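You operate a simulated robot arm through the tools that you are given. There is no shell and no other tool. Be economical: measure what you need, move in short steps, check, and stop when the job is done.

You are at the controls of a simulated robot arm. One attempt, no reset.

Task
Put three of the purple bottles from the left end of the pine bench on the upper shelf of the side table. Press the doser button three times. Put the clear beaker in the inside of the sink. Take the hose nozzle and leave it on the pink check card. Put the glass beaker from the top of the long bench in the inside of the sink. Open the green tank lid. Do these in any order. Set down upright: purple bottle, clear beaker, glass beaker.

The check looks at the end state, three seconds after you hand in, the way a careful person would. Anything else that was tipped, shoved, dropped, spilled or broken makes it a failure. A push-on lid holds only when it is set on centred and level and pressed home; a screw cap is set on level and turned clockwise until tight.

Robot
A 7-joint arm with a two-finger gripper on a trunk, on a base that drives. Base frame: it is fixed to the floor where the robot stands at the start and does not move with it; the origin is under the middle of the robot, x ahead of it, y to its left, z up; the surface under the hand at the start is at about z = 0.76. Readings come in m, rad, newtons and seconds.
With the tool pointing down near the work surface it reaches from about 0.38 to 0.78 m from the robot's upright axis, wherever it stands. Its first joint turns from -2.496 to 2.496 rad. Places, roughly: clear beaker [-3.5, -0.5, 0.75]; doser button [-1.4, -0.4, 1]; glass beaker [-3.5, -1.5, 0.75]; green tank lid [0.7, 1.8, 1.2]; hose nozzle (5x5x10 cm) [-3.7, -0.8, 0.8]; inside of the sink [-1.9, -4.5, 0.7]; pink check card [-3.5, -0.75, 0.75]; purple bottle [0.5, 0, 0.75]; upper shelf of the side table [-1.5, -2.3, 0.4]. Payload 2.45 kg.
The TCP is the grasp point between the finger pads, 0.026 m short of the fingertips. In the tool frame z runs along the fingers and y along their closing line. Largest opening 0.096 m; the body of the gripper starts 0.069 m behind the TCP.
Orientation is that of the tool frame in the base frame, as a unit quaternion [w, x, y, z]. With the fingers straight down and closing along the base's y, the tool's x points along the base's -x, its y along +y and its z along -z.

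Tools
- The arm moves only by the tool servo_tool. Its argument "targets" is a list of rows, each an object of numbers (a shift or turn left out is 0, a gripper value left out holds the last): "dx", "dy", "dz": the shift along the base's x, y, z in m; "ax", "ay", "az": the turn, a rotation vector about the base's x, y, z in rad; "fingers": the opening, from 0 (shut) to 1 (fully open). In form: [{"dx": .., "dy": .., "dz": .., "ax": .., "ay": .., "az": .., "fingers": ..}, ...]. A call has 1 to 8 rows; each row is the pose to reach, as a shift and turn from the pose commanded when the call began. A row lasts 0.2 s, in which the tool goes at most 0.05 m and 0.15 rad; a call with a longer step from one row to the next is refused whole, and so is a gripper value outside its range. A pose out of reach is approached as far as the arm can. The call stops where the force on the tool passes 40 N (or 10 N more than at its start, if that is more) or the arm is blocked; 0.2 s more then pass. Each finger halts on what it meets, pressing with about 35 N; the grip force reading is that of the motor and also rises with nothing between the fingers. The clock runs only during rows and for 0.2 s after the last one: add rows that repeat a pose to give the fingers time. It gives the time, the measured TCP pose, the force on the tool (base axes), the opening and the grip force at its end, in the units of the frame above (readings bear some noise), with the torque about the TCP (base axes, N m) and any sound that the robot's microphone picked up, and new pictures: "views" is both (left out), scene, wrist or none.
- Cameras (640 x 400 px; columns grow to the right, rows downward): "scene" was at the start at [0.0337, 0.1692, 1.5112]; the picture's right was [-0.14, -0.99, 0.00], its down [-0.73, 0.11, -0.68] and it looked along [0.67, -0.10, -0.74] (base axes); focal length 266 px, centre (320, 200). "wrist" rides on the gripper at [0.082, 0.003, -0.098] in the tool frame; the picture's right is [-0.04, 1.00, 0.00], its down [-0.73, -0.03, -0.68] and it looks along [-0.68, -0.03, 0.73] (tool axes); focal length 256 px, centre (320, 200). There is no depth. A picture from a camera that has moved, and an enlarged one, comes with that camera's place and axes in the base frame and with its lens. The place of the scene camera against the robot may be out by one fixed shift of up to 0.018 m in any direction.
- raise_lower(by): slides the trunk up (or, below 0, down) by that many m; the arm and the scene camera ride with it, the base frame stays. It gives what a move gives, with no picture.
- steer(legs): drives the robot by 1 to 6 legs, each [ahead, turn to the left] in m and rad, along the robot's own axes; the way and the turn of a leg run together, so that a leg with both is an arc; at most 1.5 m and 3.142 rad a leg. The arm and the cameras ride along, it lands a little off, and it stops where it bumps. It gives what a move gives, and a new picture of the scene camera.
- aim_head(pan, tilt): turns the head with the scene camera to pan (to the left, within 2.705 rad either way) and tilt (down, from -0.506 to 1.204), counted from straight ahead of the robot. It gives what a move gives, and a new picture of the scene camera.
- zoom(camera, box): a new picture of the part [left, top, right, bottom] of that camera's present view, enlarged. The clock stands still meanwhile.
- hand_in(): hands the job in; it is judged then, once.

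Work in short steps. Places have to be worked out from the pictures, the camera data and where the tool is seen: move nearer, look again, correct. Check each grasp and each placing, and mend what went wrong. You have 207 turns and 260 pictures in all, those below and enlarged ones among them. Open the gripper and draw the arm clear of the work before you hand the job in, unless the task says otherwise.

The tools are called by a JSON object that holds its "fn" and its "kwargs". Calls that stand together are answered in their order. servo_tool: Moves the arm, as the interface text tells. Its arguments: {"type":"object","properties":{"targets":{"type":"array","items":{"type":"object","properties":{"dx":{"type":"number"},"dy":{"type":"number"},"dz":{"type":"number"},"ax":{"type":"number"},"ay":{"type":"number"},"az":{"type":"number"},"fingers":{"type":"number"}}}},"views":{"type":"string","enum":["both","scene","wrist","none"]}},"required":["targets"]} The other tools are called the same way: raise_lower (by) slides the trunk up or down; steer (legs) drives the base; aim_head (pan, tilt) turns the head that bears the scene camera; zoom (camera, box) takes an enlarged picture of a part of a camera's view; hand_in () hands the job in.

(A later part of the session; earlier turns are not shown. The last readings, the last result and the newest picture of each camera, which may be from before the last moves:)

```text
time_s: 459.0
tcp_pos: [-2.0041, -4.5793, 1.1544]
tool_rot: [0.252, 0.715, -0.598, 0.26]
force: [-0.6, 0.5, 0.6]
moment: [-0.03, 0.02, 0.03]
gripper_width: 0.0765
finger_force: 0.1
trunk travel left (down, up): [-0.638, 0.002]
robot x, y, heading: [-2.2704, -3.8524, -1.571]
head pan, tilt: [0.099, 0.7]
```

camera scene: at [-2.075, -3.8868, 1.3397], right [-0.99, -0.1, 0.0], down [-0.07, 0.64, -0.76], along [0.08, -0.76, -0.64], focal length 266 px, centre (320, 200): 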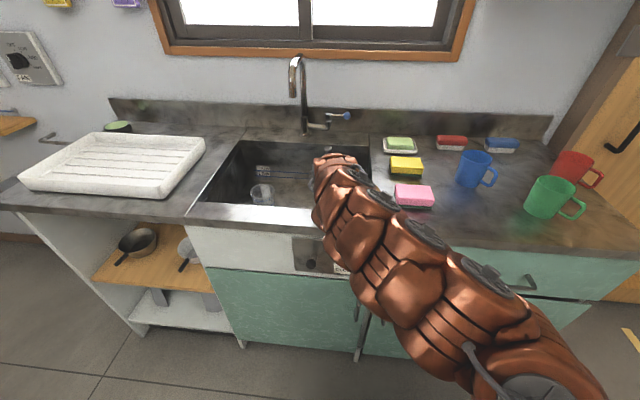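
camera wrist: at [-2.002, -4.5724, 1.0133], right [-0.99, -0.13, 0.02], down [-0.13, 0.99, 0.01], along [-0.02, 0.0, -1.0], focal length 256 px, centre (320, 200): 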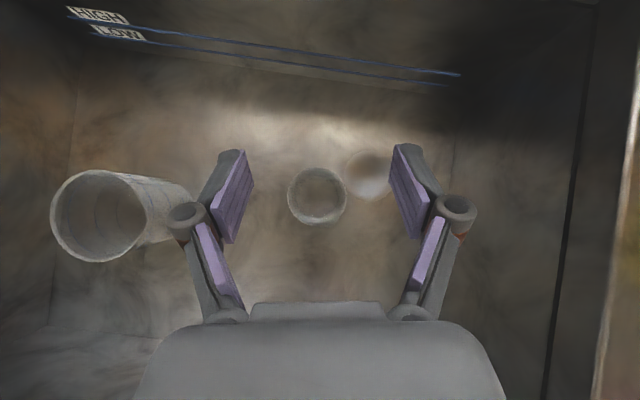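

Both beakers stand upright in the sink. Now back to the long bench for the nozzle.

{"fn": "steer", "kwargs": {"legs": [[-0.4, 0], [0, -2.67], [0.62, 0], [0, -0.47], [1.5, 0], [0.85, 0]]}}

{"fn": "aim_head", "kwargs": {"pan": 1.5, "tilt": 0.7}}

{"fn": "zoom", "kwargs": {"camera": "scene", "box": [240, 150, 440, 275]}}

```text
time_s: 483.6
tcp_pos: [-3.0613, 0.2066, 1.1566]
tool_rot: [-0.27, 0.571, 0.736, 0.243]
force: [0.7, 0.3, -1.1]
moment: [0.0, 0.0, -0.03]
gripper_width: 0.0767
finger_force: 0.1
trunk travel left (down, up): [-0.638, 0.002]
robot x, y, heading: [-2.7431, -0.5024, 1.646]
head pan, tilt: [0.099, 0.7]
camera scene: at [-2.9305, -0.4816, 1.6097], right [0.98, 0.17, 0.0], down [0.11, -0.63, -0.76], along [-0.13, 0.75, -0.64], focal length 266 px, centre (320, 200)
```

scene: 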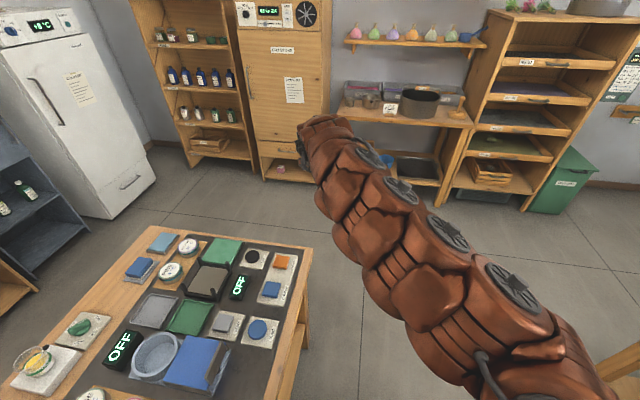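

```text
time_s: 485.1
tcp_pos: [-3.0613, 0.2076, 1.1549]
tool_rot: [-0.269, 0.571, 0.737, 0.242]
force: [0.8, 0.3, 0.3]
moment: [-0.01, 0.01, -0.05]
gripper_width: 0.0766
finger_force: 0.1
trunk travel left (down, up): [-0.638, 0.002]
robot x, y, heading: [-2.7427, -0.5003, 1.641]
head pan, tilt: [1.499, 0.7]
camera scene: at [-3.0007, -0.5654, 1.6097], right [0.0, 1.0, 0.0], down [0.64, 0.0, -0.76], along [-0.76, 0.0, -0.64], focal length 266 px, centre (320, 200)
```

scene: 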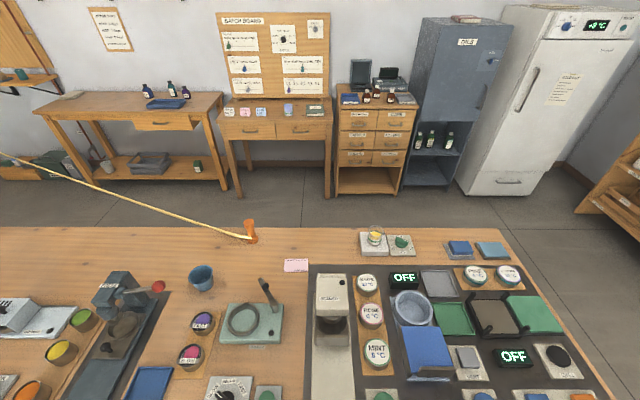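

```text
3.20 times, centred on (340, 212) of scene
camera zoom: at [-3.0007, -0.5654, 1.6097], right [0.0, 1.0, 0.0], down [0.64, 0.0, -0.76], along [-0.76, 0.0, -0.64], focal length 850 px, centre (256, 160)
```

zoom: 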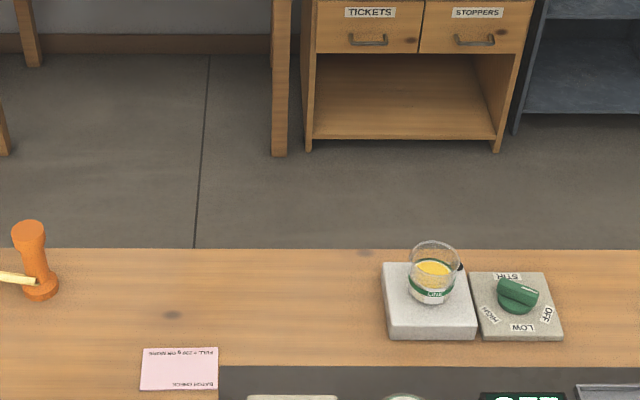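

{"fn": "steer", "kwargs": {"legs": [[0, 1.5], [0.08, 0]]}}

{"fn": "servo_tool", "kwargs": {"targets": [{"az": 0.14, "dy": -0.02, "fingers": 1}, {"az": 0.28, "dy": -0.04}, {"az": 0.42, "dy": -0.05}, {"az": 0.56, "dy": -0.05}, {"az": 0.7, "dy": -0.05}, {"az": 0.8, "dy": -0.05}], "views": "wrist"}}

```text
time_s: 489.8
tcp_pos: [-3.558, -0.7573, 1.1557]
tool_rot: [-0.363, -0.078, 0.928, -0.005]
force: [0.3, 0.3, 0.0]
moment: [0.0, 0.02, -0.02]
gripper_width: 0.0769
finger_force: 0.1
trunk travel left (down, up): [-0.638, 0.002]
robot x, y, heading: [-2.8282, -0.5016, 3.128]
head pan, tilt: [1.499, 0.7]
camera scene: at [-2.7798, -0.7682, 1.6097], right [-1.0, 0.08, 0.0], down [0.05, 0.64, -0.76], along [-0.06, -0.76, -0.64], focal length 266 px, centre (320, 200)
```

scene: 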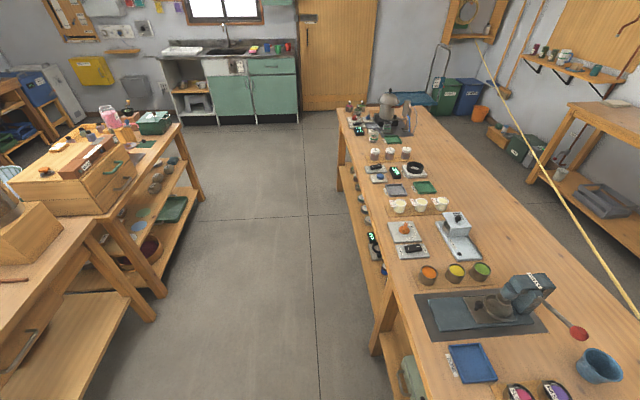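

```text
time_s: 491.2
tcp_pos: [-3.557, -0.8084, 1.1565]
tool_rot: [-0.333, -0.434, 0.825, -0.144]
force: [0.1, -0.2, -0.8]
moment: [-0.01, 0.0, 0.0]
gripper_width: 0.0961
finger_force: 0.1
trunk travel left (down, up): [-0.638, 0.002]
robot x, y, heading: [-2.8235, -0.4974, 3.133]
head pan, tilt: [1.499, 0.7]
camera wrist: at [-3.5517, -0.8044, 1.2838], right [-0.8, 0.6, 0.02], down [0.6, 0.8, 0.0], along [-0.02, 0.02, -1.0], focal length 256 px, centre (320, 200)
```

wrist: 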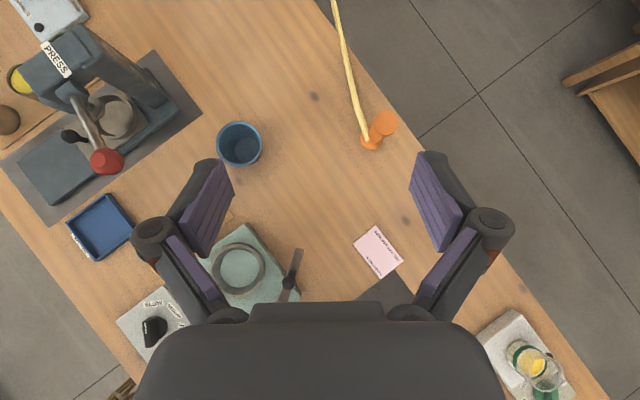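

The nozzle is upright near (-3.718,-0.834), with the hose leading away beyond it. I tilt a little more for reach and move above it.

{"fn": "raise_lower", "kwargs": {"by": -0.12}}

{"fn": "servo_tool", "kwargs": {"targets": [{"dx": -0.04, "dy": -0.01, "ax": -0.08, "ay": 0.06}, {"dx": -0.08, "dy": -0.02, "ax": -0.16, "ay": 0.125}, {"dx": -0.12, "dy": -0.02, "ax": -0.234, "ay": 0.186}, {"dx": -0.15, "dy": -0.02, "ax": -0.234, "ay": 0.186}], "views": "wrist"}}

```text
time_s: 492.7
tcp_pos: [-3.5575, -0.808, 1.0353]
tool_rot: [-0.333, -0.433, 0.825, -0.145]
force: [0.2, 0.4, 0.1]
moment: [0.02, 0.01, 0.0]
gripper_width: 0.096
finger_force: 0.0
trunk travel left (down, up): [-0.518, 0.122]
robot x, y, heading: [-2.83, -0.4999, 3.131]
head pan, tilt: [1.499, 0.7]
```

```text
time_s: 493.7
tcp_pos: [-3.7092, -0.8246, 1.0359]
tool_rot: [-0.456, -0.402, 0.769, -0.198]
force: [-0.1, 1.0, 0.3]
moment: [0.05, -0.03, 0.03]
gripper_width: 0.0961
finger_force: 0.1
trunk travel left (down, up): [-0.518, 0.122]
robot x, y, heading: [-2.8277, -0.5041, 3.13]
head pan, tilt: [1.499, 0.7]
camera wrist: at [-3.6805, -0.7928, 1.1569], right [-0.79, 0.61, 0.03], down [0.58, 0.76, -0.29], along [-0.2, -0.21, -0.96], focal length 256 px, centre (320, 200)
```

wrist: 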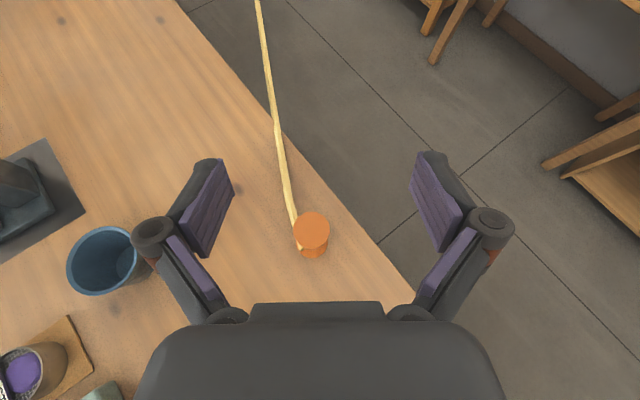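

Nozzle centre (-3.713,-0.834). Before lowering, I check forearm clearance over the seamer with the head camera.

{"fn": "aim_head", "kwargs": {"pan": -0.3, "tilt": 0.75}}

```text
time_s: 495.5
tcp_pos: [-3.7072, -0.8275, 1.0378]
tool_rot: [-0.455, -0.404, 0.768, -0.199]
force: [-0.1, -0.2, 0.1]
moment: [0.0, 0.03, 0.04]
gripper_width: 0.096
finger_force: 0.1
trunk travel left (down, up): [-0.518, 0.122]
robot x, y, heading: [-2.8245, -0.5021, 3.13]
head pan, tilt: [-0.3, 0.75]
camera scene: at [-2.8522, -0.6583, 1.4855], right [0.3, 0.95, 0.0], down [0.65, -0.21, -0.73], along [-0.7, 0.22, -0.68], focal length 266 px, centre (320, 200)
```

scene: 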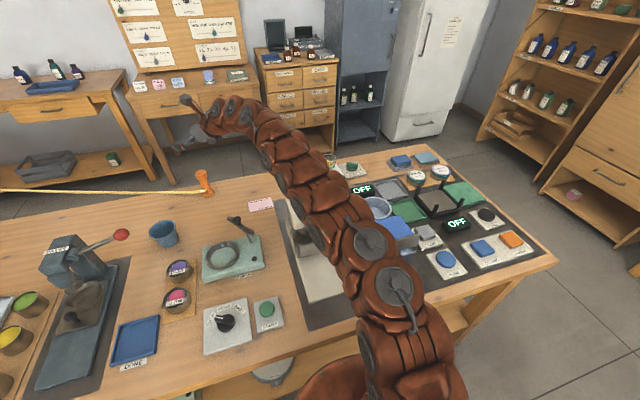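

To keep the forearm off the seamer, I shift the base 0.35 m toward -y and reduce the tool yaw.

{"fn": "raise_lower", "kwargs": {"by": 0.12}}

{"fn": "servo_tool", "kwargs": {"targets": [{"dx": 0.04, "dy": 0.03}, {"dx": 0.08, "dy": 0.06}, {"dx": 0.12, "dy": 0.1}, {"dx": 0.16, "dy": 0.13}], "views": "none"}}

{"fn": "steer", "kwargs": {"legs": [[-0.25, 0], [0, 1.57], [0.35, 0], [0, -1.57], [0.25, 0]]}}

```text
time_s: 497.0
tcp_pos: [-3.7081, -0.8268, 1.1575]
tool_rot: [-0.455, -0.403, 0.769, -0.199]
force: [-1.1, -0.1, 0.4]
moment: [-0.02, -0.01, -0.01]
gripper_width: 0.096
finger_force: 0.0
trunk travel left (down, up): [-0.638, 0.002]
robot x, y, heading: [-2.8251, -0.5015, 3.126]
head pan, tilt: [-0.3, 0.75]
```

```text
refused: row 3 steps farther than a row can; nothing moved
```

```text
time_s: 509.8
tcp_pos: [-3.685, -1.2555, 1.157]
tool_rot: [-0.449, -0.427, 0.756, -0.213]
force: [0.3, 0.0, 0.4]
moment: [-0.02, -0.02, 0.02]
gripper_width: 0.0961
finger_force: 0.1
trunk travel left (down, up): [-0.638, 0.002]
robot x, y, heading: [-2.8265, -0.8741, -3.087]
head pan, tilt: [-0.3, 0.75]
camera scene: at [-2.8414, -1.0334, 1.6055], right [0.24, 0.97, 0.0], down [0.66, -0.17, -0.73], along [-0.71, 0.18, -0.68], focal length 266 px, centre (320, 200)
```

scene: 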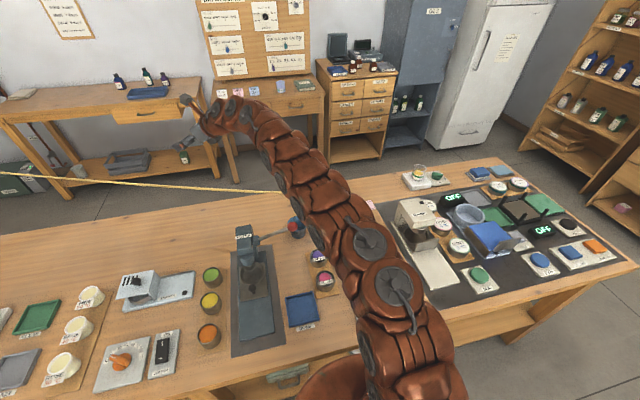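

{"fn": "servo_tool", "kwargs": {"targets": [{"dy": 0.045, "dx": 0.01, "az": -0.06}, {"dy": 0.09, "dx": 0.02, "az": -0.12}, {"dy": 0.135, "dx": 0.02, "az": -0.18}, {"dy": 0.18, "dx": 0.02, "az": -0.24}, {"dy": 0.225, "dx": 0.02, "az": -0.3}, {"dy": 0.27, "dx": 0.01, "az": -0.36}, {"dy": 0.315, "dx": 0.0, "az": -0.42}, {"dy": 0.36, "dx": -0.01, "az": -0.5}], "views": "none"}}

{"fn": "servo_tool", "kwargs": {"targets": [{"dy": 0.03, "dx": -0.01, "dz": -0.03}, {"dy": 0.06, "dx": -0.018, "dz": -0.06}, {"dy": 0.06, "dx": -0.018, "dz": -0.1}], "views": "both"}}

```text
time_s: 511.6
tcp_pos: [-3.698, -0.8969, 1.1591]
tool_rot: [-0.488, -0.226, 0.838, -0.095]
force: [0.7, 0.0, -0.1]
moment: [0.01, -0.03, -0.02]
gripper_width: 0.0961
finger_force: 0.1
trunk travel left (down, up): [-0.638, 0.002]
robot x, y, heading: [-2.8246, -0.8758, -3.085]
head pan, tilt: [-0.3, 0.75]
```

```text
time_s: 512.4
tcp_pos: [-3.714, -0.8355, 1.0602]
tool_rot: [-0.489, -0.227, 0.837, -0.095]
force: [-0.2, -0.4, -0.3]
moment: [0.01, 0.0, -0.01]
gripper_width: 0.0959
finger_force: 0.1
trunk travel left (down, up): [-0.638, 0.002]
robot x, y, heading: [-2.8271, -0.8713, -3.082]
head pan, tilt: [-0.3, 0.75]
camera scene: at [-2.8414, -1.0331, 1.6055], right [0.24, 0.97, 0.0], down [0.66, -0.17, -0.73], along [-0.71, 0.18, -0.68], focal length 266 px, centre (320, 200)
camera wrist: at [-3.6741, -0.8188, 1.1808], right [-0.46, 0.89, 0.03], down [0.85, 0.44, -0.29], along [-0.27, -0.11, -0.96], focal length 256 px, centre (320, 200)
```

scene: 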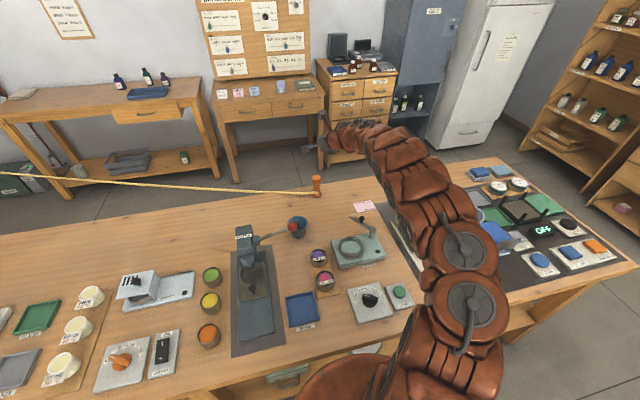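
wrist: 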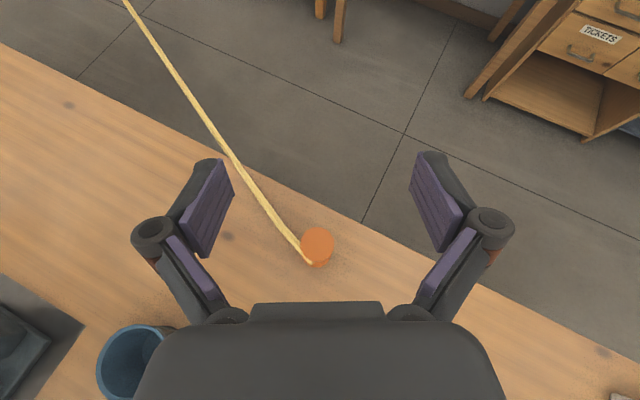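

Nozzle at (-3.710,-0.833). I reduce the tilt so the wrist stays higher over the crank, then lower partway.

{"fn": "servo_tool", "kwargs": {"targets": [{"ax": 0.066, "ay": -0.134}, {"ax": 0.132, "ay": -0.269, "dx": 0.002, "dy": 0.003}, {"ax": 0.132, "ay": -0.269, "dx": 0.002, "dy": 0.003, "dz": -0.04}, {"ax": 0.132, "ay": -0.269, "dx": 0.002, "dy": 0.003, "dz": -0.08}, {"ax": 0.132, "ay": -0.269, "dx": 0.002, "dy": 0.003, "dz": -0.12}], "views": "wrist"}}

```text
time_s: 513.6
tcp_pos: [-3.7113, -0.8321, 0.94]
tool_rot: [-0.355, -0.244, 0.9, -0.071]
force: [0.3, -0.4, 0.1]
moment: [0.02, 0.03, 0.01]
gripper_width: 0.0959
finger_force: 0.0
trunk travel left (down, up): [-0.638, 0.002]
robot x, y, heading: [-2.8244, -0.8756, -3.089]
head pan, tilt: [-0.3, 0.75]
camera wrist: at [-3.7059, -0.8312, 1.0664], right [-0.46, 0.89, 0.02], down [0.89, 0.46, 0.01], along [0.0, 0.02, -1.0], focal length 256 px, centre (320, 200)
```

wrist: 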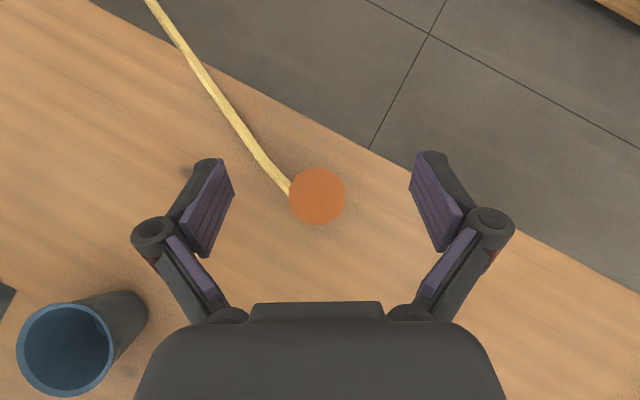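

Right above it. Lower and grip at the neck.

{"fn": "servo_tool", "kwargs": {"targets": [{"dx": 0.003, "dz": -0.04}, {"dx": 0.003, "dz": -0.08}, {"dx": 0.003, "dz": -0.108}], "views": "wrist"}}

```text
time_s: 514.4
tcp_pos: [-3.706, -0.8302, 0.8298]
tool_rot: [-0.356, -0.243, 0.9, -0.069]
force: [-0.2, -0.6, -0.2]
moment: [0.02, -0.01, 0.01]
gripper_width: 0.0958
finger_force: 0.1
trunk travel left (down, up): [-0.638, 0.002]
robot x, y, heading: [-2.8234, -0.8697, -3.093]
head pan, tilt: [-0.3, 0.75]
camera wrist: at [-3.701, -0.8293, 0.9578], right [-0.46, 0.89, 0.02], down [0.89, 0.46, 0.0], along [-0.01, 0.02, -1.0], focal length 256 px, centre (320, 200)
```

wrist: 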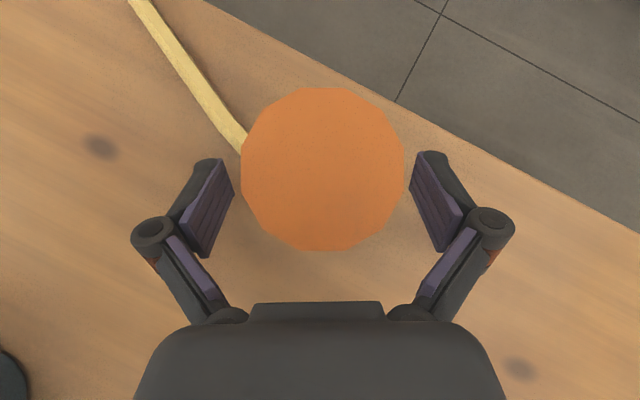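

{"fn": "servo_tool", "kwargs": {"targets": [{"dx": -0.003, "fingers": 0}, {"dx": -0.003, "fingers": 0}, {"dx": -0.003, "fingers": 0}, {"dx": -0.003, "fingers": 0}, {"dx": -0.003, "fingers": 0}], "views": "wrist"}}

```text
time_s: 515.6
tcp_pos: [-3.7106, -0.8326, 0.8302]
tool_rot: [-0.356, -0.244, 0.9, -0.07]
force: [-0.3, 0.7, 0.1]
moment: [-0.04, -0.03, 0.0]
gripper_width: 0.0412
finger_force: 35.1
trunk travel left (down, up): [-0.638, 0.002]
robot x, y, heading: [-2.8264, -0.8752, -3.089]
head pan, tilt: [-0.3, 0.75]
camera wrist: at [-3.7045, -0.831, 0.957], right [-0.46, 0.89, 0.02], down [0.89, 0.46, 0.01], along [0.0, 0.02, -1.0], focal length 256 px, centre (320, 200)
```

wrist: 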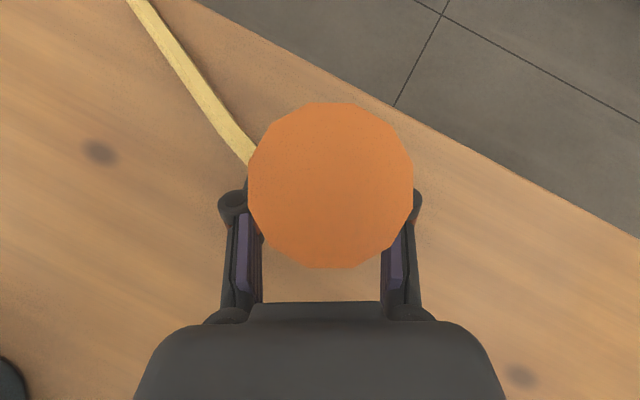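

Gripped. Lift 5 cm and check.

{"fn": "servo_tool", "kwargs": {"targets": [{"dz": 0.025}, {"dz": 0.05}], "views": "wrist"}}

{"fn": "servo_tool", "kwargs": {"targets": [{"dx": 0.02, "dy": 0.03}, {"dx": 0.04, "dy": 0.06}, {"dx": 0.06, "dy": 0.09}, {"dx": 0.08, "dy": 0.12}], "views": "both"}}

```text
time_s: 516.2
tcp_pos: [-3.7112, -0.8325, 0.8785]
tool_rot: [-0.355, -0.245, 0.899, -0.071]
force: [0.0, 0.0, -1.4]
moment: [-0.02, 0.02, 0.01]
gripper_width: 0.0413
finger_force: 35.5
trunk travel left (down, up): [-0.638, 0.002]
robot x, y, heading: [-2.8243, -0.8724, -3.09]
head pan, tilt: [-0.3, 0.75]
camera wrist: at [-3.7045, -0.832, 1.0067], right [-0.46, 0.89, 0.02], down [0.89, 0.46, 0.01], along [0.0, 0.02, -1.0], focal length 256 px, centre (320, 200)
```

wrist: 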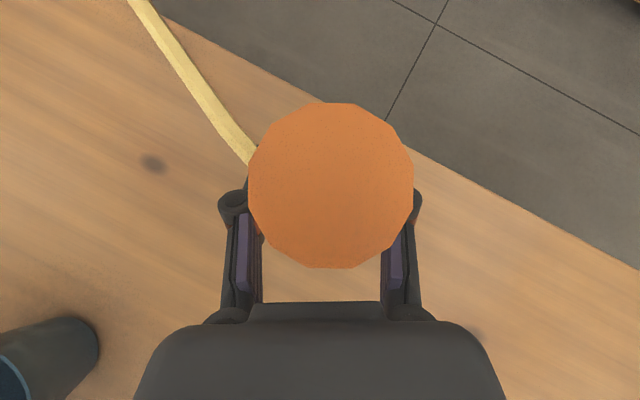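

```text
time_s: 517.2
tcp_pos: [-3.6305, -0.7131, 0.8778]
tool_rot: [-0.355, -0.244, 0.9, -0.071]
force: [-0.5, -0.2, -1.4]
moment: [0.0, 0.01, -0.01]
gripper_width: 0.0414
finger_force: 34.4
trunk travel left (down, up): [-0.638, 0.002]
robot x, y, heading: [-2.8254, -0.8731, -3.089]
head pan, tilt: [-0.3, 0.75]
camera scene: at [-2.8418, -1.0334, 1.6055], right [0.24, 0.97, 0.0], down [0.66, -0.17, -0.73], along [-0.71, 0.18, -0.68], focal length 266 px, centre (320, 200)
camera wrist: at [-3.6249, -0.7122, 1.0064], right [-0.46, 0.89, 0.02], down [0.89, 0.46, 0.01], along [0.0, 0.02, -1.0], focal length 256 px, centre (320, 200)
```

scene: 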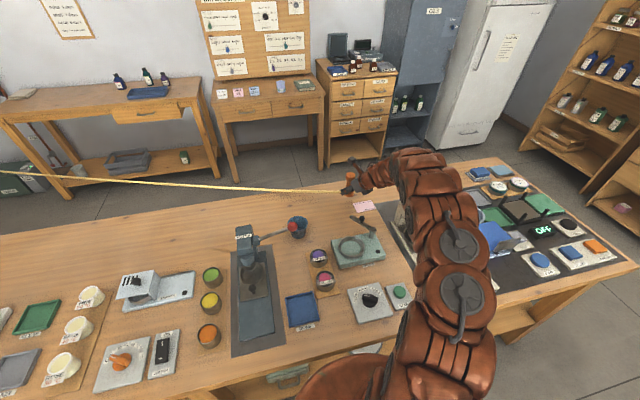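
wrist: 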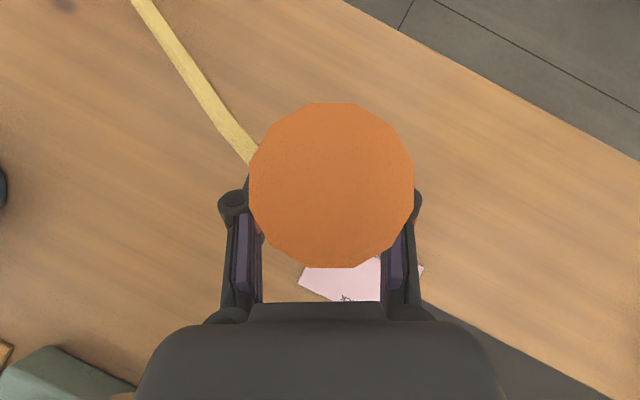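

The long bench top works out to z≈0.80, and the card centre to (-3.585,-0.654). I move the nozzle there and lower it onto the card.

{"fn": "servo_tool", "kwargs": {"targets": [{"dx": 0.023, "dy": 0.03}, {"dx": 0.0455, "dy": 0.059}, {"dx": 0.0455, "dy": 0.059, "dz": -0.02}, {"dx": 0.0455, "dy": 0.059, "dz": -0.038}], "views": "both"}}

{"fn": "zoom", "kwargs": {"camera": "scene", "box": [300, 140, 460, 240]}}

```text
time_s: 518.2
tcp_pos: [-3.5851, -0.6537, 0.8435]
tool_rot: [-0.356, -0.244, 0.899, -0.07]
force: [-0.1, 0.0, -0.6]
moment: [0.01, -0.02, 0.02]
gripper_width: 0.0409
finger_force: 35.0
trunk travel left (down, up): [-0.638, 0.002]
robot x, y, heading: [-2.8223, -0.8702, -3.085]
head pan, tilt: [-0.3, 0.75]
camera scene: at [-2.8415, -1.0332, 1.6055], right [0.24, 0.97, 0.0], down [0.66, -0.17, -0.73], along [-0.71, 0.18, -0.68], focal length 266 px, centre (320, 200)
camera wrist: at [-3.5797, -0.6529, 0.9712], right [-0.46, 0.89, 0.02], down [0.89, 0.46, 0.0], along [-0.01, 0.02, -1.0], focal length 256 px, centre (320, 200)
```

scene: 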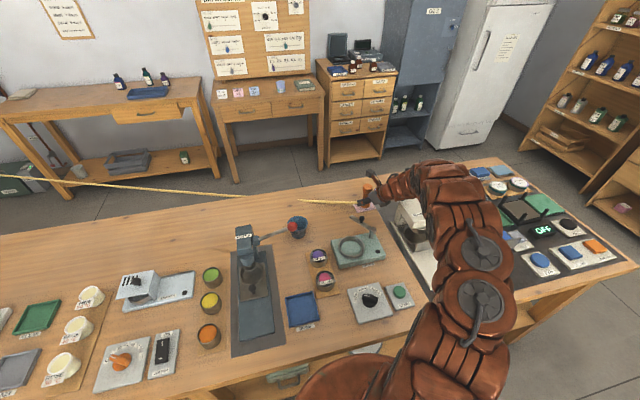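
wrist: 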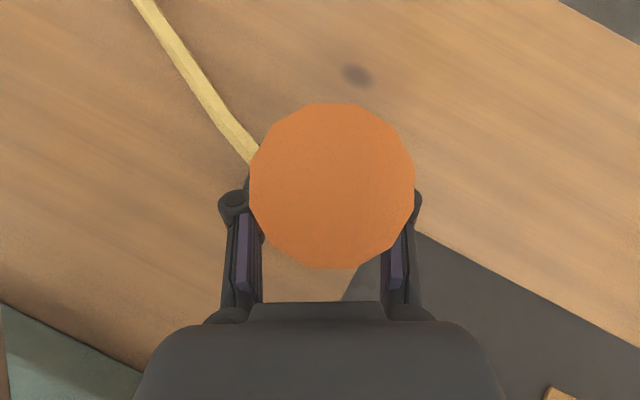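

```text
4.00 times, centred on (380, 190) of scene
camera zoom: at [-2.8415, -1.0332, 1.6055], right [0.24, 0.97, 0.0], down [0.66, -0.17, -0.73], along [-0.71, 0.18, -0.68], focal length 1063 px, centre (80, 240)
```

zoom: 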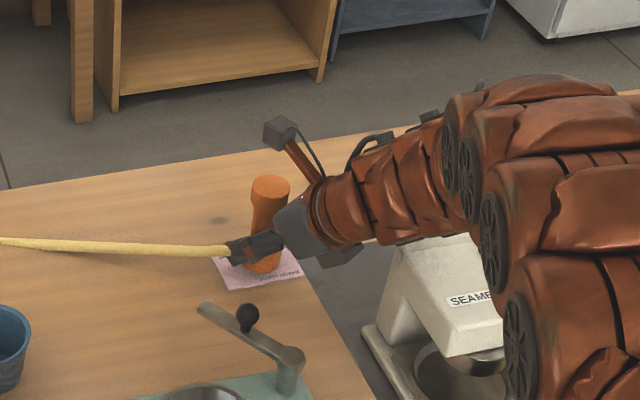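

The nozzle is over the card's middle. Lower to contact and release.

{"fn": "servo_tool", "kwargs": {"targets": [{"dz": -0.004}, {"dz": -0.008}, {"dz": -0.011}, {"dz": -0.013}], "views": "none"}}

```text
time_s: 519.2
tcp_pos: [-3.5853, -0.652, 0.8309]
tool_rot: [-0.356, -0.243, 0.899, -0.069]
force: [-2.0, -1.3, 16.9]
moment: [0.11, 0.01, -0.02]
gripper_width: 0.041
finger_force: 34.6
trunk travel left (down, up): [-0.638, 0.002]
robot x, y, heading: [-2.8271, -0.8737, -3.086]
head pan, tilt: [-0.3, 0.75]
```

{"fn": "servo_tool", "kwargs": {"targets": [{"dz": 0.001}, {"dz": 0.001, "fingers": 0.5}, {"dz": 0.001, "fingers": 0.65}, {"dz": 0.001, "fingers": 0.85}, {"dz": 0.001, "fingers": 0.85}], "views": "wrist"}}

{"fn": "servo_tool", "kwargs": {"targets": [{"dz": 0.03}, {"dz": 0.07}, {"dz": 0.11}, {"dz": 0.15}, {"dz": 0.2}, {"dz": 0.25}], "views": "wrist"}}

{"fn": "zoom", "kwargs": {"camera": "scene", "box": [300, 140, 460, 240]}}

```text
time_s: 520.4
tcp_pos: [-3.585, -0.6534, 0.8299]
tool_rot: [-0.356, -0.244, 0.899, -0.071]
force: [-0.1, -0.2, -0.2]
moment: [0.02, 0.02, 0.0]
gripper_width: 0.0818
finger_force: 0.0
trunk travel left (down, up): [-0.638, 0.002]
robot x, y, heading: [-2.8248, -0.8731, -3.093]
head pan, tilt: [-0.3, 0.75]
camera wrist: at [-3.5796, -0.6518, 0.9573], right [-0.46, 0.89, 0.02], down [0.89, 0.46, 0.01], along [0.0, 0.02, -1.0], focal length 256 px, centre (320, 200)
```

wrist: 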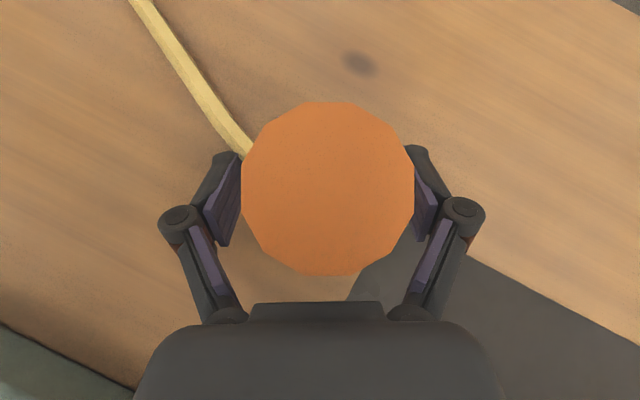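

```text
time_s: 521.8
tcp_pos: [-3.5893, -0.6526, 1.0839]
tool_rot: [-0.355, -0.244, 0.9, -0.071]
force: [-0.5, -0.7, 0.0]
moment: [0.0, -0.02, 0.0]
gripper_width: 0.0818
finger_force: 0.1
trunk travel left (down, up): [-0.638, 0.002]
robot x, y, heading: [-2.828, -0.8755, -3.085]
head pan, tilt: [-0.3, 0.75]
camera wrist: at [-3.5844, -0.6513, 1.2106], right [-0.46, 0.89, 0.02], down [0.89, 0.46, 0.01], along [0.0, 0.02, -1.0], focal length 256 px, centre (320, 200)
```

wrist: 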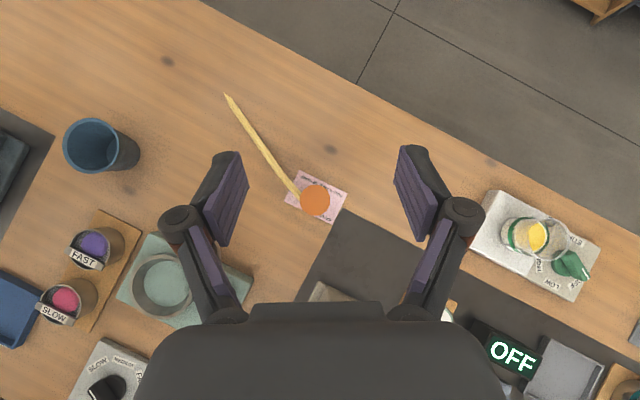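

```text
4.00 times, centred on (380, 190) of scene
camera zoom: at [-2.8419, -1.0331, 1.6055], right [0.24, 0.97, 0.0], down [0.66, -0.17, -0.73], along [-0.71, 0.18, -0.68], focal length 1063 px, centre (80, 240)
```

zoom: 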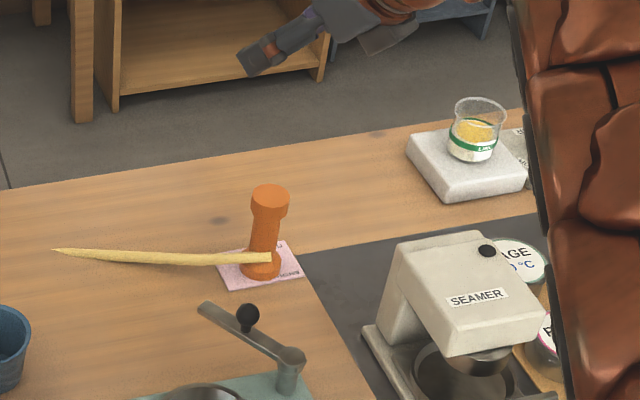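

The nozzle stands on the card. Now I retract the arm to a compact vertical pose for the trip to the doser.

{"fn": "servo_tool", "kwargs": {"targets": [{"dx": 0.04, "dy": 0.0, "ax": 0.064, "ay": -0.13}, {"dx": 0.08, "dy": 0.0, "ax": 0.128, "ay": -0.26}, {"dx": 0.12, "dy": -0.01, "ax": 0.192, "ay": -0.39}, {"dx": 0.16, "dy": -0.03, "ax": 0.256, "ay": -0.52}, {"dx": 0.18, "dy": -0.06, "ax": 0.32, "ay": -0.65}], "views": "none"}}

{"fn": "steer", "kwargs": {"legs": [[-0.3, 0], [0, -1.625], [1.2, 0], [0.45, 0], [0, -1.571], [1.3, 0]]}}

{"fn": "aim_head", "kwargs": {"pan": -1.2, "tilt": 0.5}}

```text
time_s: 523.0
tcp_pos: [-3.4031, -0.7131, 1.0799]
tool_rot: [-0.007, -0.26, 0.966, -0.002]
force: [-0.7, 0.7, -0.3]
moment: [-0.07, -0.03, -0.03]
gripper_width: 0.0815
finger_force: 0.0
trunk travel left (down, up): [-0.638, 0.002]
robot x, y, heading: [-2.8264, -0.871, -3.093]
head pan, tilt: [-0.3, 0.75]
```

```text
time_s: 546.9
tcp_pos: [-0.6355, 0.4321, 1.0803]
tool_rot: [-0.002, 0.98, 0.198, 0.009]
force: [0.2, -0.1, 0.1]
moment: [0.0, 0.01, 0.02]
gripper_width: 0.0817
finger_force: 0.1
trunk travel left (down, up): [-0.638, 0.002]
robot x, y, heading: [-1.1843, 0.6647, -0.075]
head pan, tilt: [-0.3, 0.75]
camera scene: at [-1.1398, 0.8182, 1.6055], right [-0.37, -0.93, 0.0], down [-0.63, 0.25, -0.73], along [0.68, -0.27, -0.68], focal length 266 px, centre (320, 200)
```

scene: 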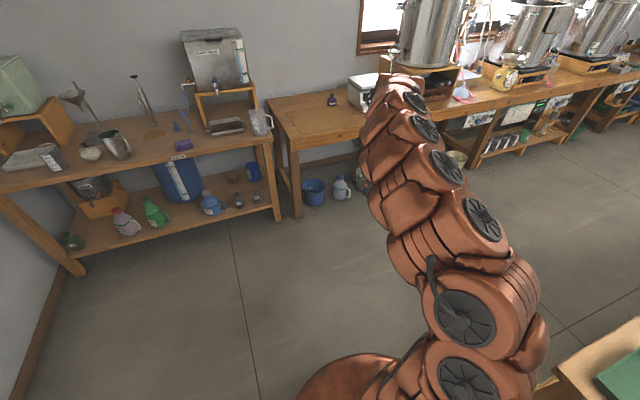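

```text
time_s: 548.1
tcp_pos: [-0.6346, 0.4314, 1.0805]
tool_rot: [-0.001, 0.98, 0.198, 0.008]
force: [-1.0, 0.7, -0.4]
moment: [0.01, 0.0, 0.03]
gripper_width: 0.0815
finger_force: 0.0
trunk travel left (down, up): [-0.638, 0.002]
robot x, y, heading: [-1.186, 0.6643, -0.078]
head pan, tilt: [-1.201, 0.499]
camera scene: at [-1.1905, 0.7616, 1.6274], right [-0.96, -0.29, 0.0], down [-0.14, 0.46, -0.88], along [0.25, -0.84, -0.48], focal length 266 px, centre (320, 200)
```

scene: 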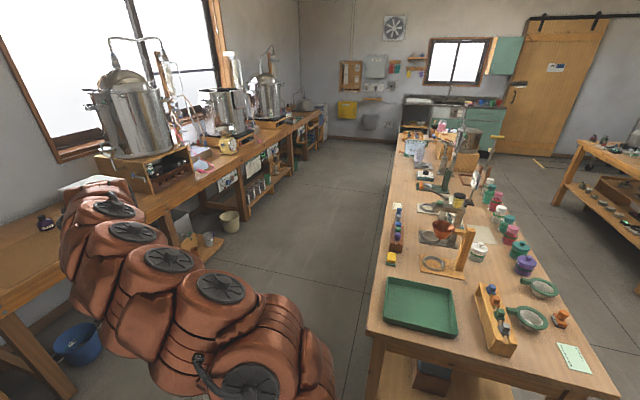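

{"fn": "zoom", "kwargs": {"camera": "scene", "box": [370, 130, 570, 255]}}

{"fn": "zoom", "kwargs": {"camera": "scene", "box": [370, 190, 530, 290]}}

```text
3.20 times, centred on (470, 192) of scene
camera zoom: at [-1.1905, 0.7616, 1.6274], right [-0.96, -0.29, 0.0], down [-0.14, 0.46, -0.88], along [0.25, -0.84, -0.48], focal length 850 px, centre (-160, 224)
```

zoom: 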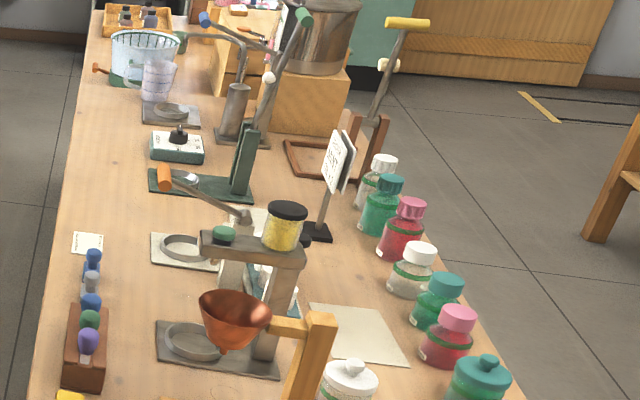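

```text
4.00 times, centred on (450, 240) of scene
camera zoom: at [-1.1905, 0.7616, 1.6274], right [-0.96, -0.29, 0.0], down [-0.14, 0.46, -0.88], along [0.25, -0.84, -0.48], focal length 1063 px, centre (-200, 40)
```

zoom: 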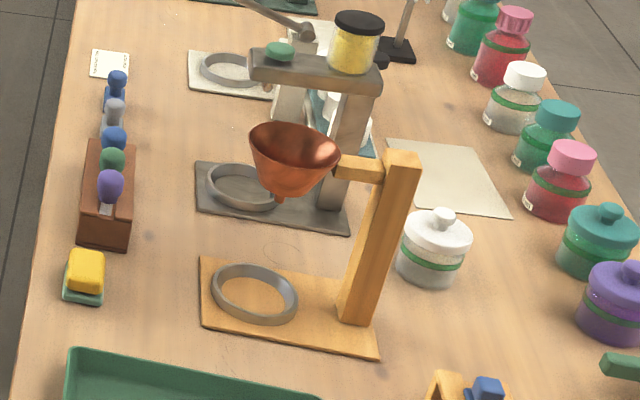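

The doser's green button is near (-1.42,-0.47, z 1.0). I drive round to the front aisle and face it.

{"fn": "steer", "kwargs": {"legs": [[0.64, 0], [0, -1.493], [0.86, 0], [0, -1.571]]}}

{"fn": "aim_head", "kwargs": {"pan": 0.2, "tilt": 0.6}}

```text
time_s: 563.4
tcp_pos: [-1.1543, -0.0302, 1.0803]
tool_rot: [-0.008, -0.213, 0.977, -0.002]
force: [1.0, -0.1, 0.6]
moment: [-0.03, 0.01, 0.0]
gripper_width: 0.0819
finger_force: 0.0
trunk travel left (down, up): [-0.638, 0.002]
robot x, y, heading: [-0.5961, -0.2441, 3.099]
head pan, tilt: [-1.201, 0.499]
camera scene: at [-0.5779, -0.3451, 1.6275], right [0.95, 0.32, 0.0], down [0.15, -0.45, -0.88], along [-0.28, 0.83, -0.48], focal length 266 px, centre (320, 200)
```

scene: 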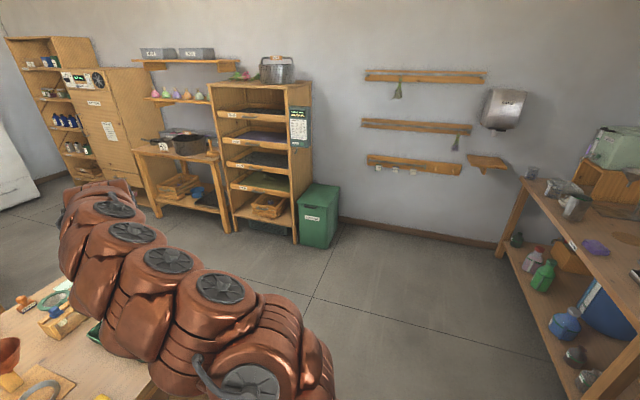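

```text
time_s: 564.9
tcp_pos: [-1.1554, -0.0301, 1.0804]
tool_rot: [-0.008, -0.213, 0.977, -0.002]
force: [-1.4, 0.2, -0.9]
moment: [0.01, 0.02, 0.02]
gripper_width: 0.0818
finger_force: 0.1
trunk travel left (down, up): [-0.638, 0.002]
robot x, y, heading: [-0.5955, -0.2471, 3.096]
head pan, tilt: [0.201, 0.6]
camera scene: at [-0.6362, -0.445, 1.6184], right [-0.15, 0.99, 0.0], down [0.56, 0.09, -0.83], along [-0.82, -0.13, -0.56], focal length 266 px, centre (320, 200)
```

scene: 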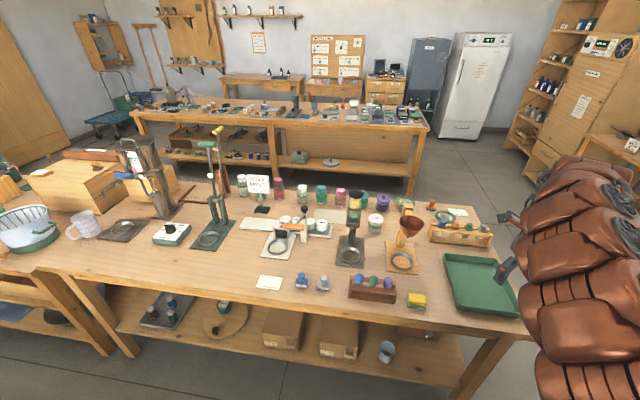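

{"fn": "zoom", "kwargs": {"camera": "scene", "box": [280, 170, 440, 270]}}

```text
4.00 times, centred on (360, 220) of scene
camera zoom: at [-0.6362, -0.445, 1.6184], right [-0.15, 0.99, 0.0], down [0.56, 0.09, -0.83], along [-0.82, -0.13, -0.56], focal length 1063 px, centre (160, 120)
```

zoom: 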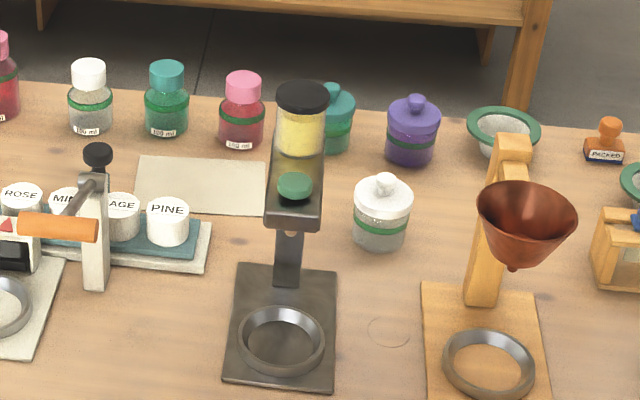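

The button is at about (-1.42,-0.444) with its top near z 1.015. I drive forward a little, close the fingers, and move above it.

{"fn": "steer", "kwargs": {"legs": [[0.12, 0.04]]}}

{"fn": "servo_tool", "kwargs": {"targets": [{"dz": 0.04, "dy": -0.02, "fingers": 0}, {"dz": 0.08, "dy": -0.05}, {"dz": 0.09, "dy": -0.095}, {"dz": 0.09, "dy": -0.14}, {"dz": 0.09, "dy": -0.185}, {"dz": 0.09, "dy": -0.23}, {"dz": 0.09, "dy": -0.275}, {"dz": 0.09, "dy": -0.32}], "views": "none"}}

{"fn": "servo_tool", "kwargs": {"targets": [{"dy": -0.02, "ax": -0.0625, "ay": 0.136}, {"dy": -0.04, "dx": -0.03, "ax": -0.125, "ay": 0.273}, {"dy": -0.06, "dx": -0.06, "ax": -0.1875, "ay": 0.409}, {"dy": -0.08, "dx": -0.09, "ax": -0.25, "ay": 0.545}], "views": "wrist"}}

```text
time_s: 566.1
tcp_pos: [-1.2802, -0.0485, 1.0804]
tool_rot: [-0.008, -0.231, 0.973, -0.003]
force: [0.0, -0.2, 0.0]
moment: [0.0, 0.02, -0.03]
gripper_width: 0.0819
finger_force: 0.0
trunk travel left (down, up): [-0.638, 0.002]
robot x, y, heading: [-0.7105, -0.2411, 3.133]
head pan, tilt: [0.201, 0.6]
camera scene: at [-0.7458, -0.4436, 1.6184], right [-0.19, 0.98, 0.0], down [0.55, 0.11, -0.83], along [-0.81, -0.16, -0.56], focal length 266 px, centre (320, 200)
```

scene: 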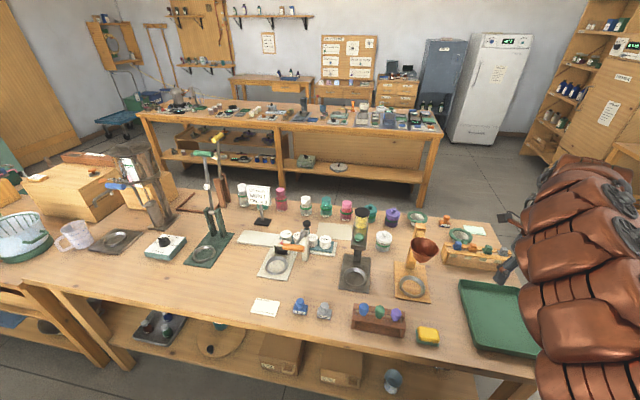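

```text
time_s: 567.9
tcp_pos: [-1.2799, -0.3712, 1.1702]
tool_rot: [-0.008, -0.231, 0.973, -0.002]
force: [0.6, -0.2, -0.2]
moment: [-0.01, 0.02, 0.0]
gripper_width: 0.0
finger_force: 28.4
trunk travel left (down, up): [-0.638, 0.002]
robot x, y, heading: [-0.7136, -0.2445, 3.133]
head pan, tilt: [0.201, 0.6]
```

```text
time_s: 568.9
tcp_pos: [-1.3702, -0.448, 1.1695]
tool_rot: [-0.299, -0.221, 0.927, -0.06]
force: [0.4, 0.4, -0.1]
moment: [0.01, -0.02, -0.04]
gripper_width: 0.0
finger_force: 28.8
trunk travel left (down, up): [-0.638, 0.002]
robot x, y, heading: [-0.7134, -0.2472, 3.135]
head pan, tilt: [0.201, 0.6]
camera wrist: at [-1.3811, -0.452, 1.2982], right [-0.41, 0.91, 0.0], down [0.9, 0.41, 0.13], along [0.12, 0.05, -0.99], focal length 256 px, centre (320, 200)
```

wrist: 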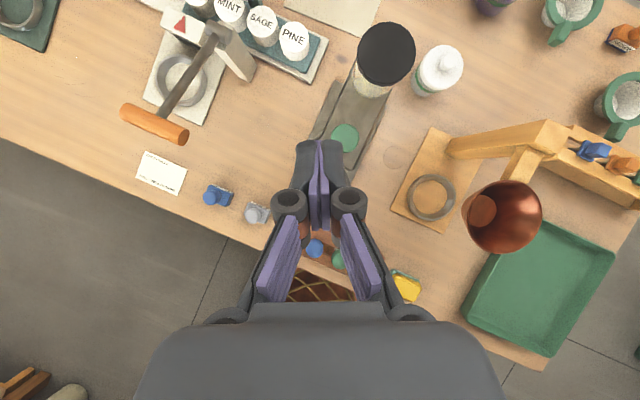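

{"fn": "servo_tool", "kwargs": {"targets": [{"dx": -0.018, "dy": 0.007, "dz": -0.03}, {"dx": -0.034, "dy": 0.013, "dz": -0.06}, {"dx": -0.034, "dy": 0.013, "dz": -0.1}], "views": "both"}}

{"fn": "zoom", "kwargs": {"camera": "scene", "box": [270, 170, 470, 295]}}

```text
time_s: 569.7
tcp_pos: [-1.4063, -0.434, 1.07]
tool_rot: [-0.298, -0.221, 0.926, -0.061]
force: [-0.2, 0.5, 1.4]
moment: [-0.03, 0.0, 0.01]
gripper_width: 0.0001
finger_force: 28.3
trunk travel left (down, up): [-0.638, 0.002]
robot x, y, heading: [-0.7101, -0.244, 3.133]
head pan, tilt: [0.201, 0.6]
camera scene: at [-0.7461, -0.4436, 1.6183], right [-0.19, 0.98, 0.0], down [0.55, 0.11, -0.83], along [-0.81, -0.16, -0.56], focal length 266 px, centre (320, 200)
camera wrist: at [-1.4154, -0.4381, 1.1973], right [-0.42, 0.91, 0.0], down [0.9, 0.41, 0.13], along [0.12, 0.05, -0.99], focal length 256 px, centre (320, 200)
```

scene: 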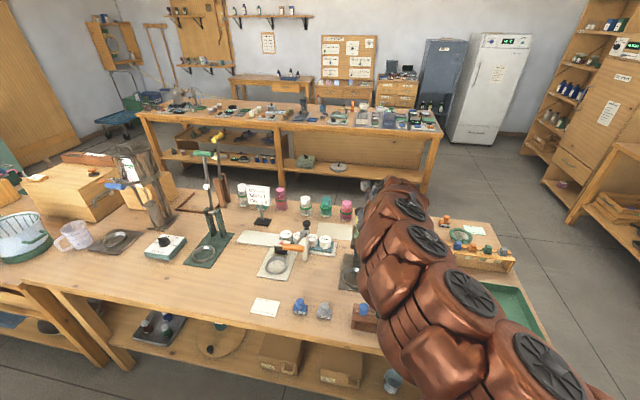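
wrist: 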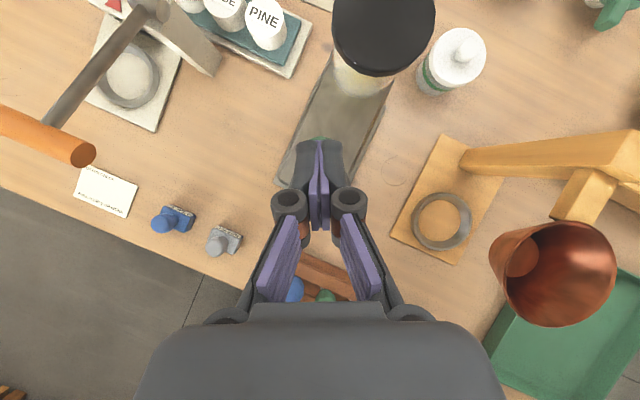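

```text
3.20 times, centred on (370, 232) of scene
camera zoom: at [-0.7461, -0.4436, 1.6183], right [-0.19, 0.98, 0.0], down [0.55, 0.11, -0.83], along [-0.81, -0.16, -0.56], focal length 850 px, centre (160, 96)
```

zoom: 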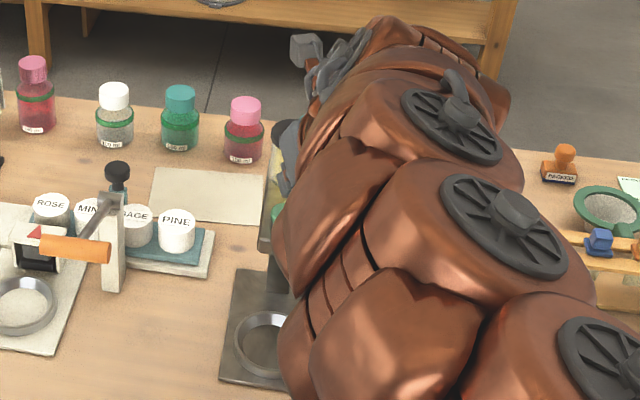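

Tips are above the button. Descend in small steps to feel it.

{"fn": "servo_tool", "kwargs": {"targets": [{"dz": -0.012}, {"dz": -0.022}, {"dz": -0.027}, {"dz": -0.031}, {"dz": -0.035}], "views": "none"}}

```text
time_s: 570.9
tcp_pos: [-1.4053, -0.4358, 1.0352]
tool_rot: [-0.299, -0.221, 0.926, -0.06]
force: [-0.5, 0.2, 2.1]
moment: [0.0, 0.03, 0.0]
gripper_width: 0.0062
finger_force: 29.0
trunk travel left (down, up): [-0.638, 0.002]
robot x, y, heading: [-0.7118, -0.2457, 3.134]
head pan, tilt: [0.201, 0.6]
heard: click
```

One click. I lift off and see whether release makes a sound.

{"fn": "servo_tool", "kwargs": {"targets": [{"dz": 0.01}, {"dz": 0.025}, {"dz": 0.025}], "views": "wrist"}}

```text
time_s: 571.7
tcp_pos: [-1.4026, -0.4366, 1.0601]
tool_rot: [-0.298, -0.221, 0.927, -0.06]
force: [0.6, 0.6, -0.9]
moment: [-0.01, 0.01, 0.02]
gripper_width: 0.0
finger_force: 28.6
trunk travel left (down, up): [-0.638, 0.002]
robot x, y, heading: [-0.7151, -0.2407, 3.137]
head pan, tilt: [0.201, 0.6]
camera wrist: at [-1.4137, -0.4397, 1.1879], right [-0.42, 0.91, 0.0], down [0.9, 0.41, 0.13], along [0.12, 0.05, -0.99], focal length 256 px, centre (320, 200)
```

wrist: 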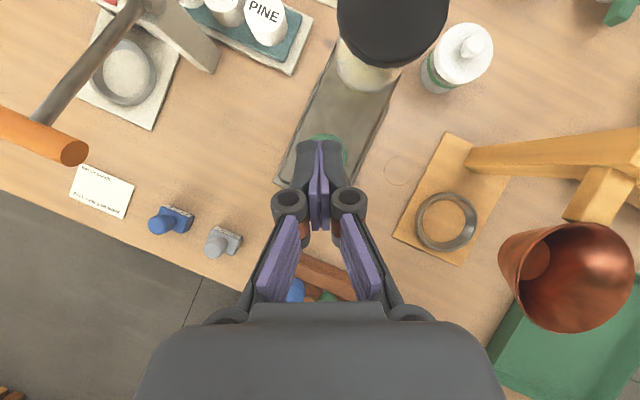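

{"fn": "servo_tool", "kwargs": {"targets": [{"dz": -0.012}, {"dz": -0.02}, {"dz": -0.025}], "views": "none"}}

{"fn": "servo_tool", "kwargs": {"targets": [{"dz": 0.012}, {"dz": 0.025}, {"dz": 0.025}], "views": "none"}}

```text
time_s: 572.5
tcp_pos: [-1.4047, -0.4353, 1.0361]
tool_rot: [-0.297, -0.221, 0.927, -0.059]
force: [-0.4, 0.5, 3.0]
moment: [0.0, 0.03, 0.02]
gripper_width: 0.0059
finger_force: 29.1
trunk travel left (down, up): [-0.638, 0.002]
robot x, y, heading: [-0.7142, -0.2425, 3.138]
head pan, tilt: [0.201, 0.6]
heard: click
```

```text
time_s: 573.3
tcp_pos: [-1.4038, -0.436, 1.0612]
tool_rot: [-0.298, -0.221, 0.927, -0.059]
force: [0.1, 0.7, 0.4]
moment: [-0.01, 0.01, -0.03]
gripper_width: 0.0
finger_force: 28.4
trunk travel left (down, up): [-0.638, 0.002]
robot x, y, heading: [-0.7148, -0.2447, 3.133]
head pan, tilt: [0.201, 0.6]
```

Second click. One more press, then lift clear.

{"fn": "servo_tool", "kwargs": {"targets": [{"dz": -0.012}, {"dz": -0.02}, {"dz": -0.025}], "views": "none"}}

{"fn": "servo_tool", "kwargs": {"targets": [{"dz": 0.02}, {"dz": 0.06}, {"dz": 0.1}, {"dz": 0.12, "dx": 0.03}, {"dz": 0.12, "dx": 0.07}, {"dz": 0.12, "dx": 0.11}, {"dz": 0.12, "dx": 0.15}], "views": "wrist"}}

```text
time_s: 574.1
tcp_pos: [-1.4033, -0.4358, 1.0366]
tool_rot: [-0.298, -0.22, 0.927, -0.059]
force: [0.2, 0.0, 2.7]
moment: [-0.01, 0.02, 0.02]
gripper_width: 0.0058
finger_force: 28.0
trunk travel left (down, up): [-0.638, 0.002]
robot x, y, heading: [-0.7103, -0.2431, 3.135]
head pan, tilt: [0.201, 0.6]
heard: click
```

```text
time_s: 575.7
tcp_pos: [-1.2529, -0.4338, 1.1546]
tool_rot: [-0.297, -0.22, 0.927, -0.06]
force: [-0.1, 0.4, -0.1]
moment: [0.04, -0.04, 0.02]
gripper_width: 0.0001
finger_force: 28.6
trunk travel left (down, up): [-0.638, 0.002]
robot x, y, heading: [-0.7125, -0.2435, 3.135]
head pan, tilt: [0.201, 0.6]
camera wrist: at [-1.2626, -0.4381, 1.2819], right [-0.42, 0.91, 0.0], down [0.9, 0.41, 0.13], along [0.12, 0.05, -0.99], focal length 256 px, centre (320, 200)
```

wrist: 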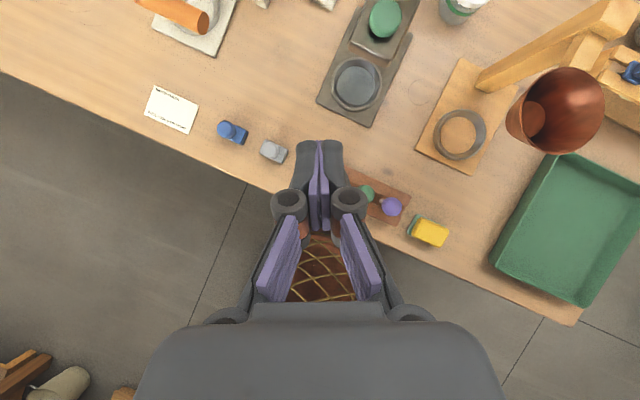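

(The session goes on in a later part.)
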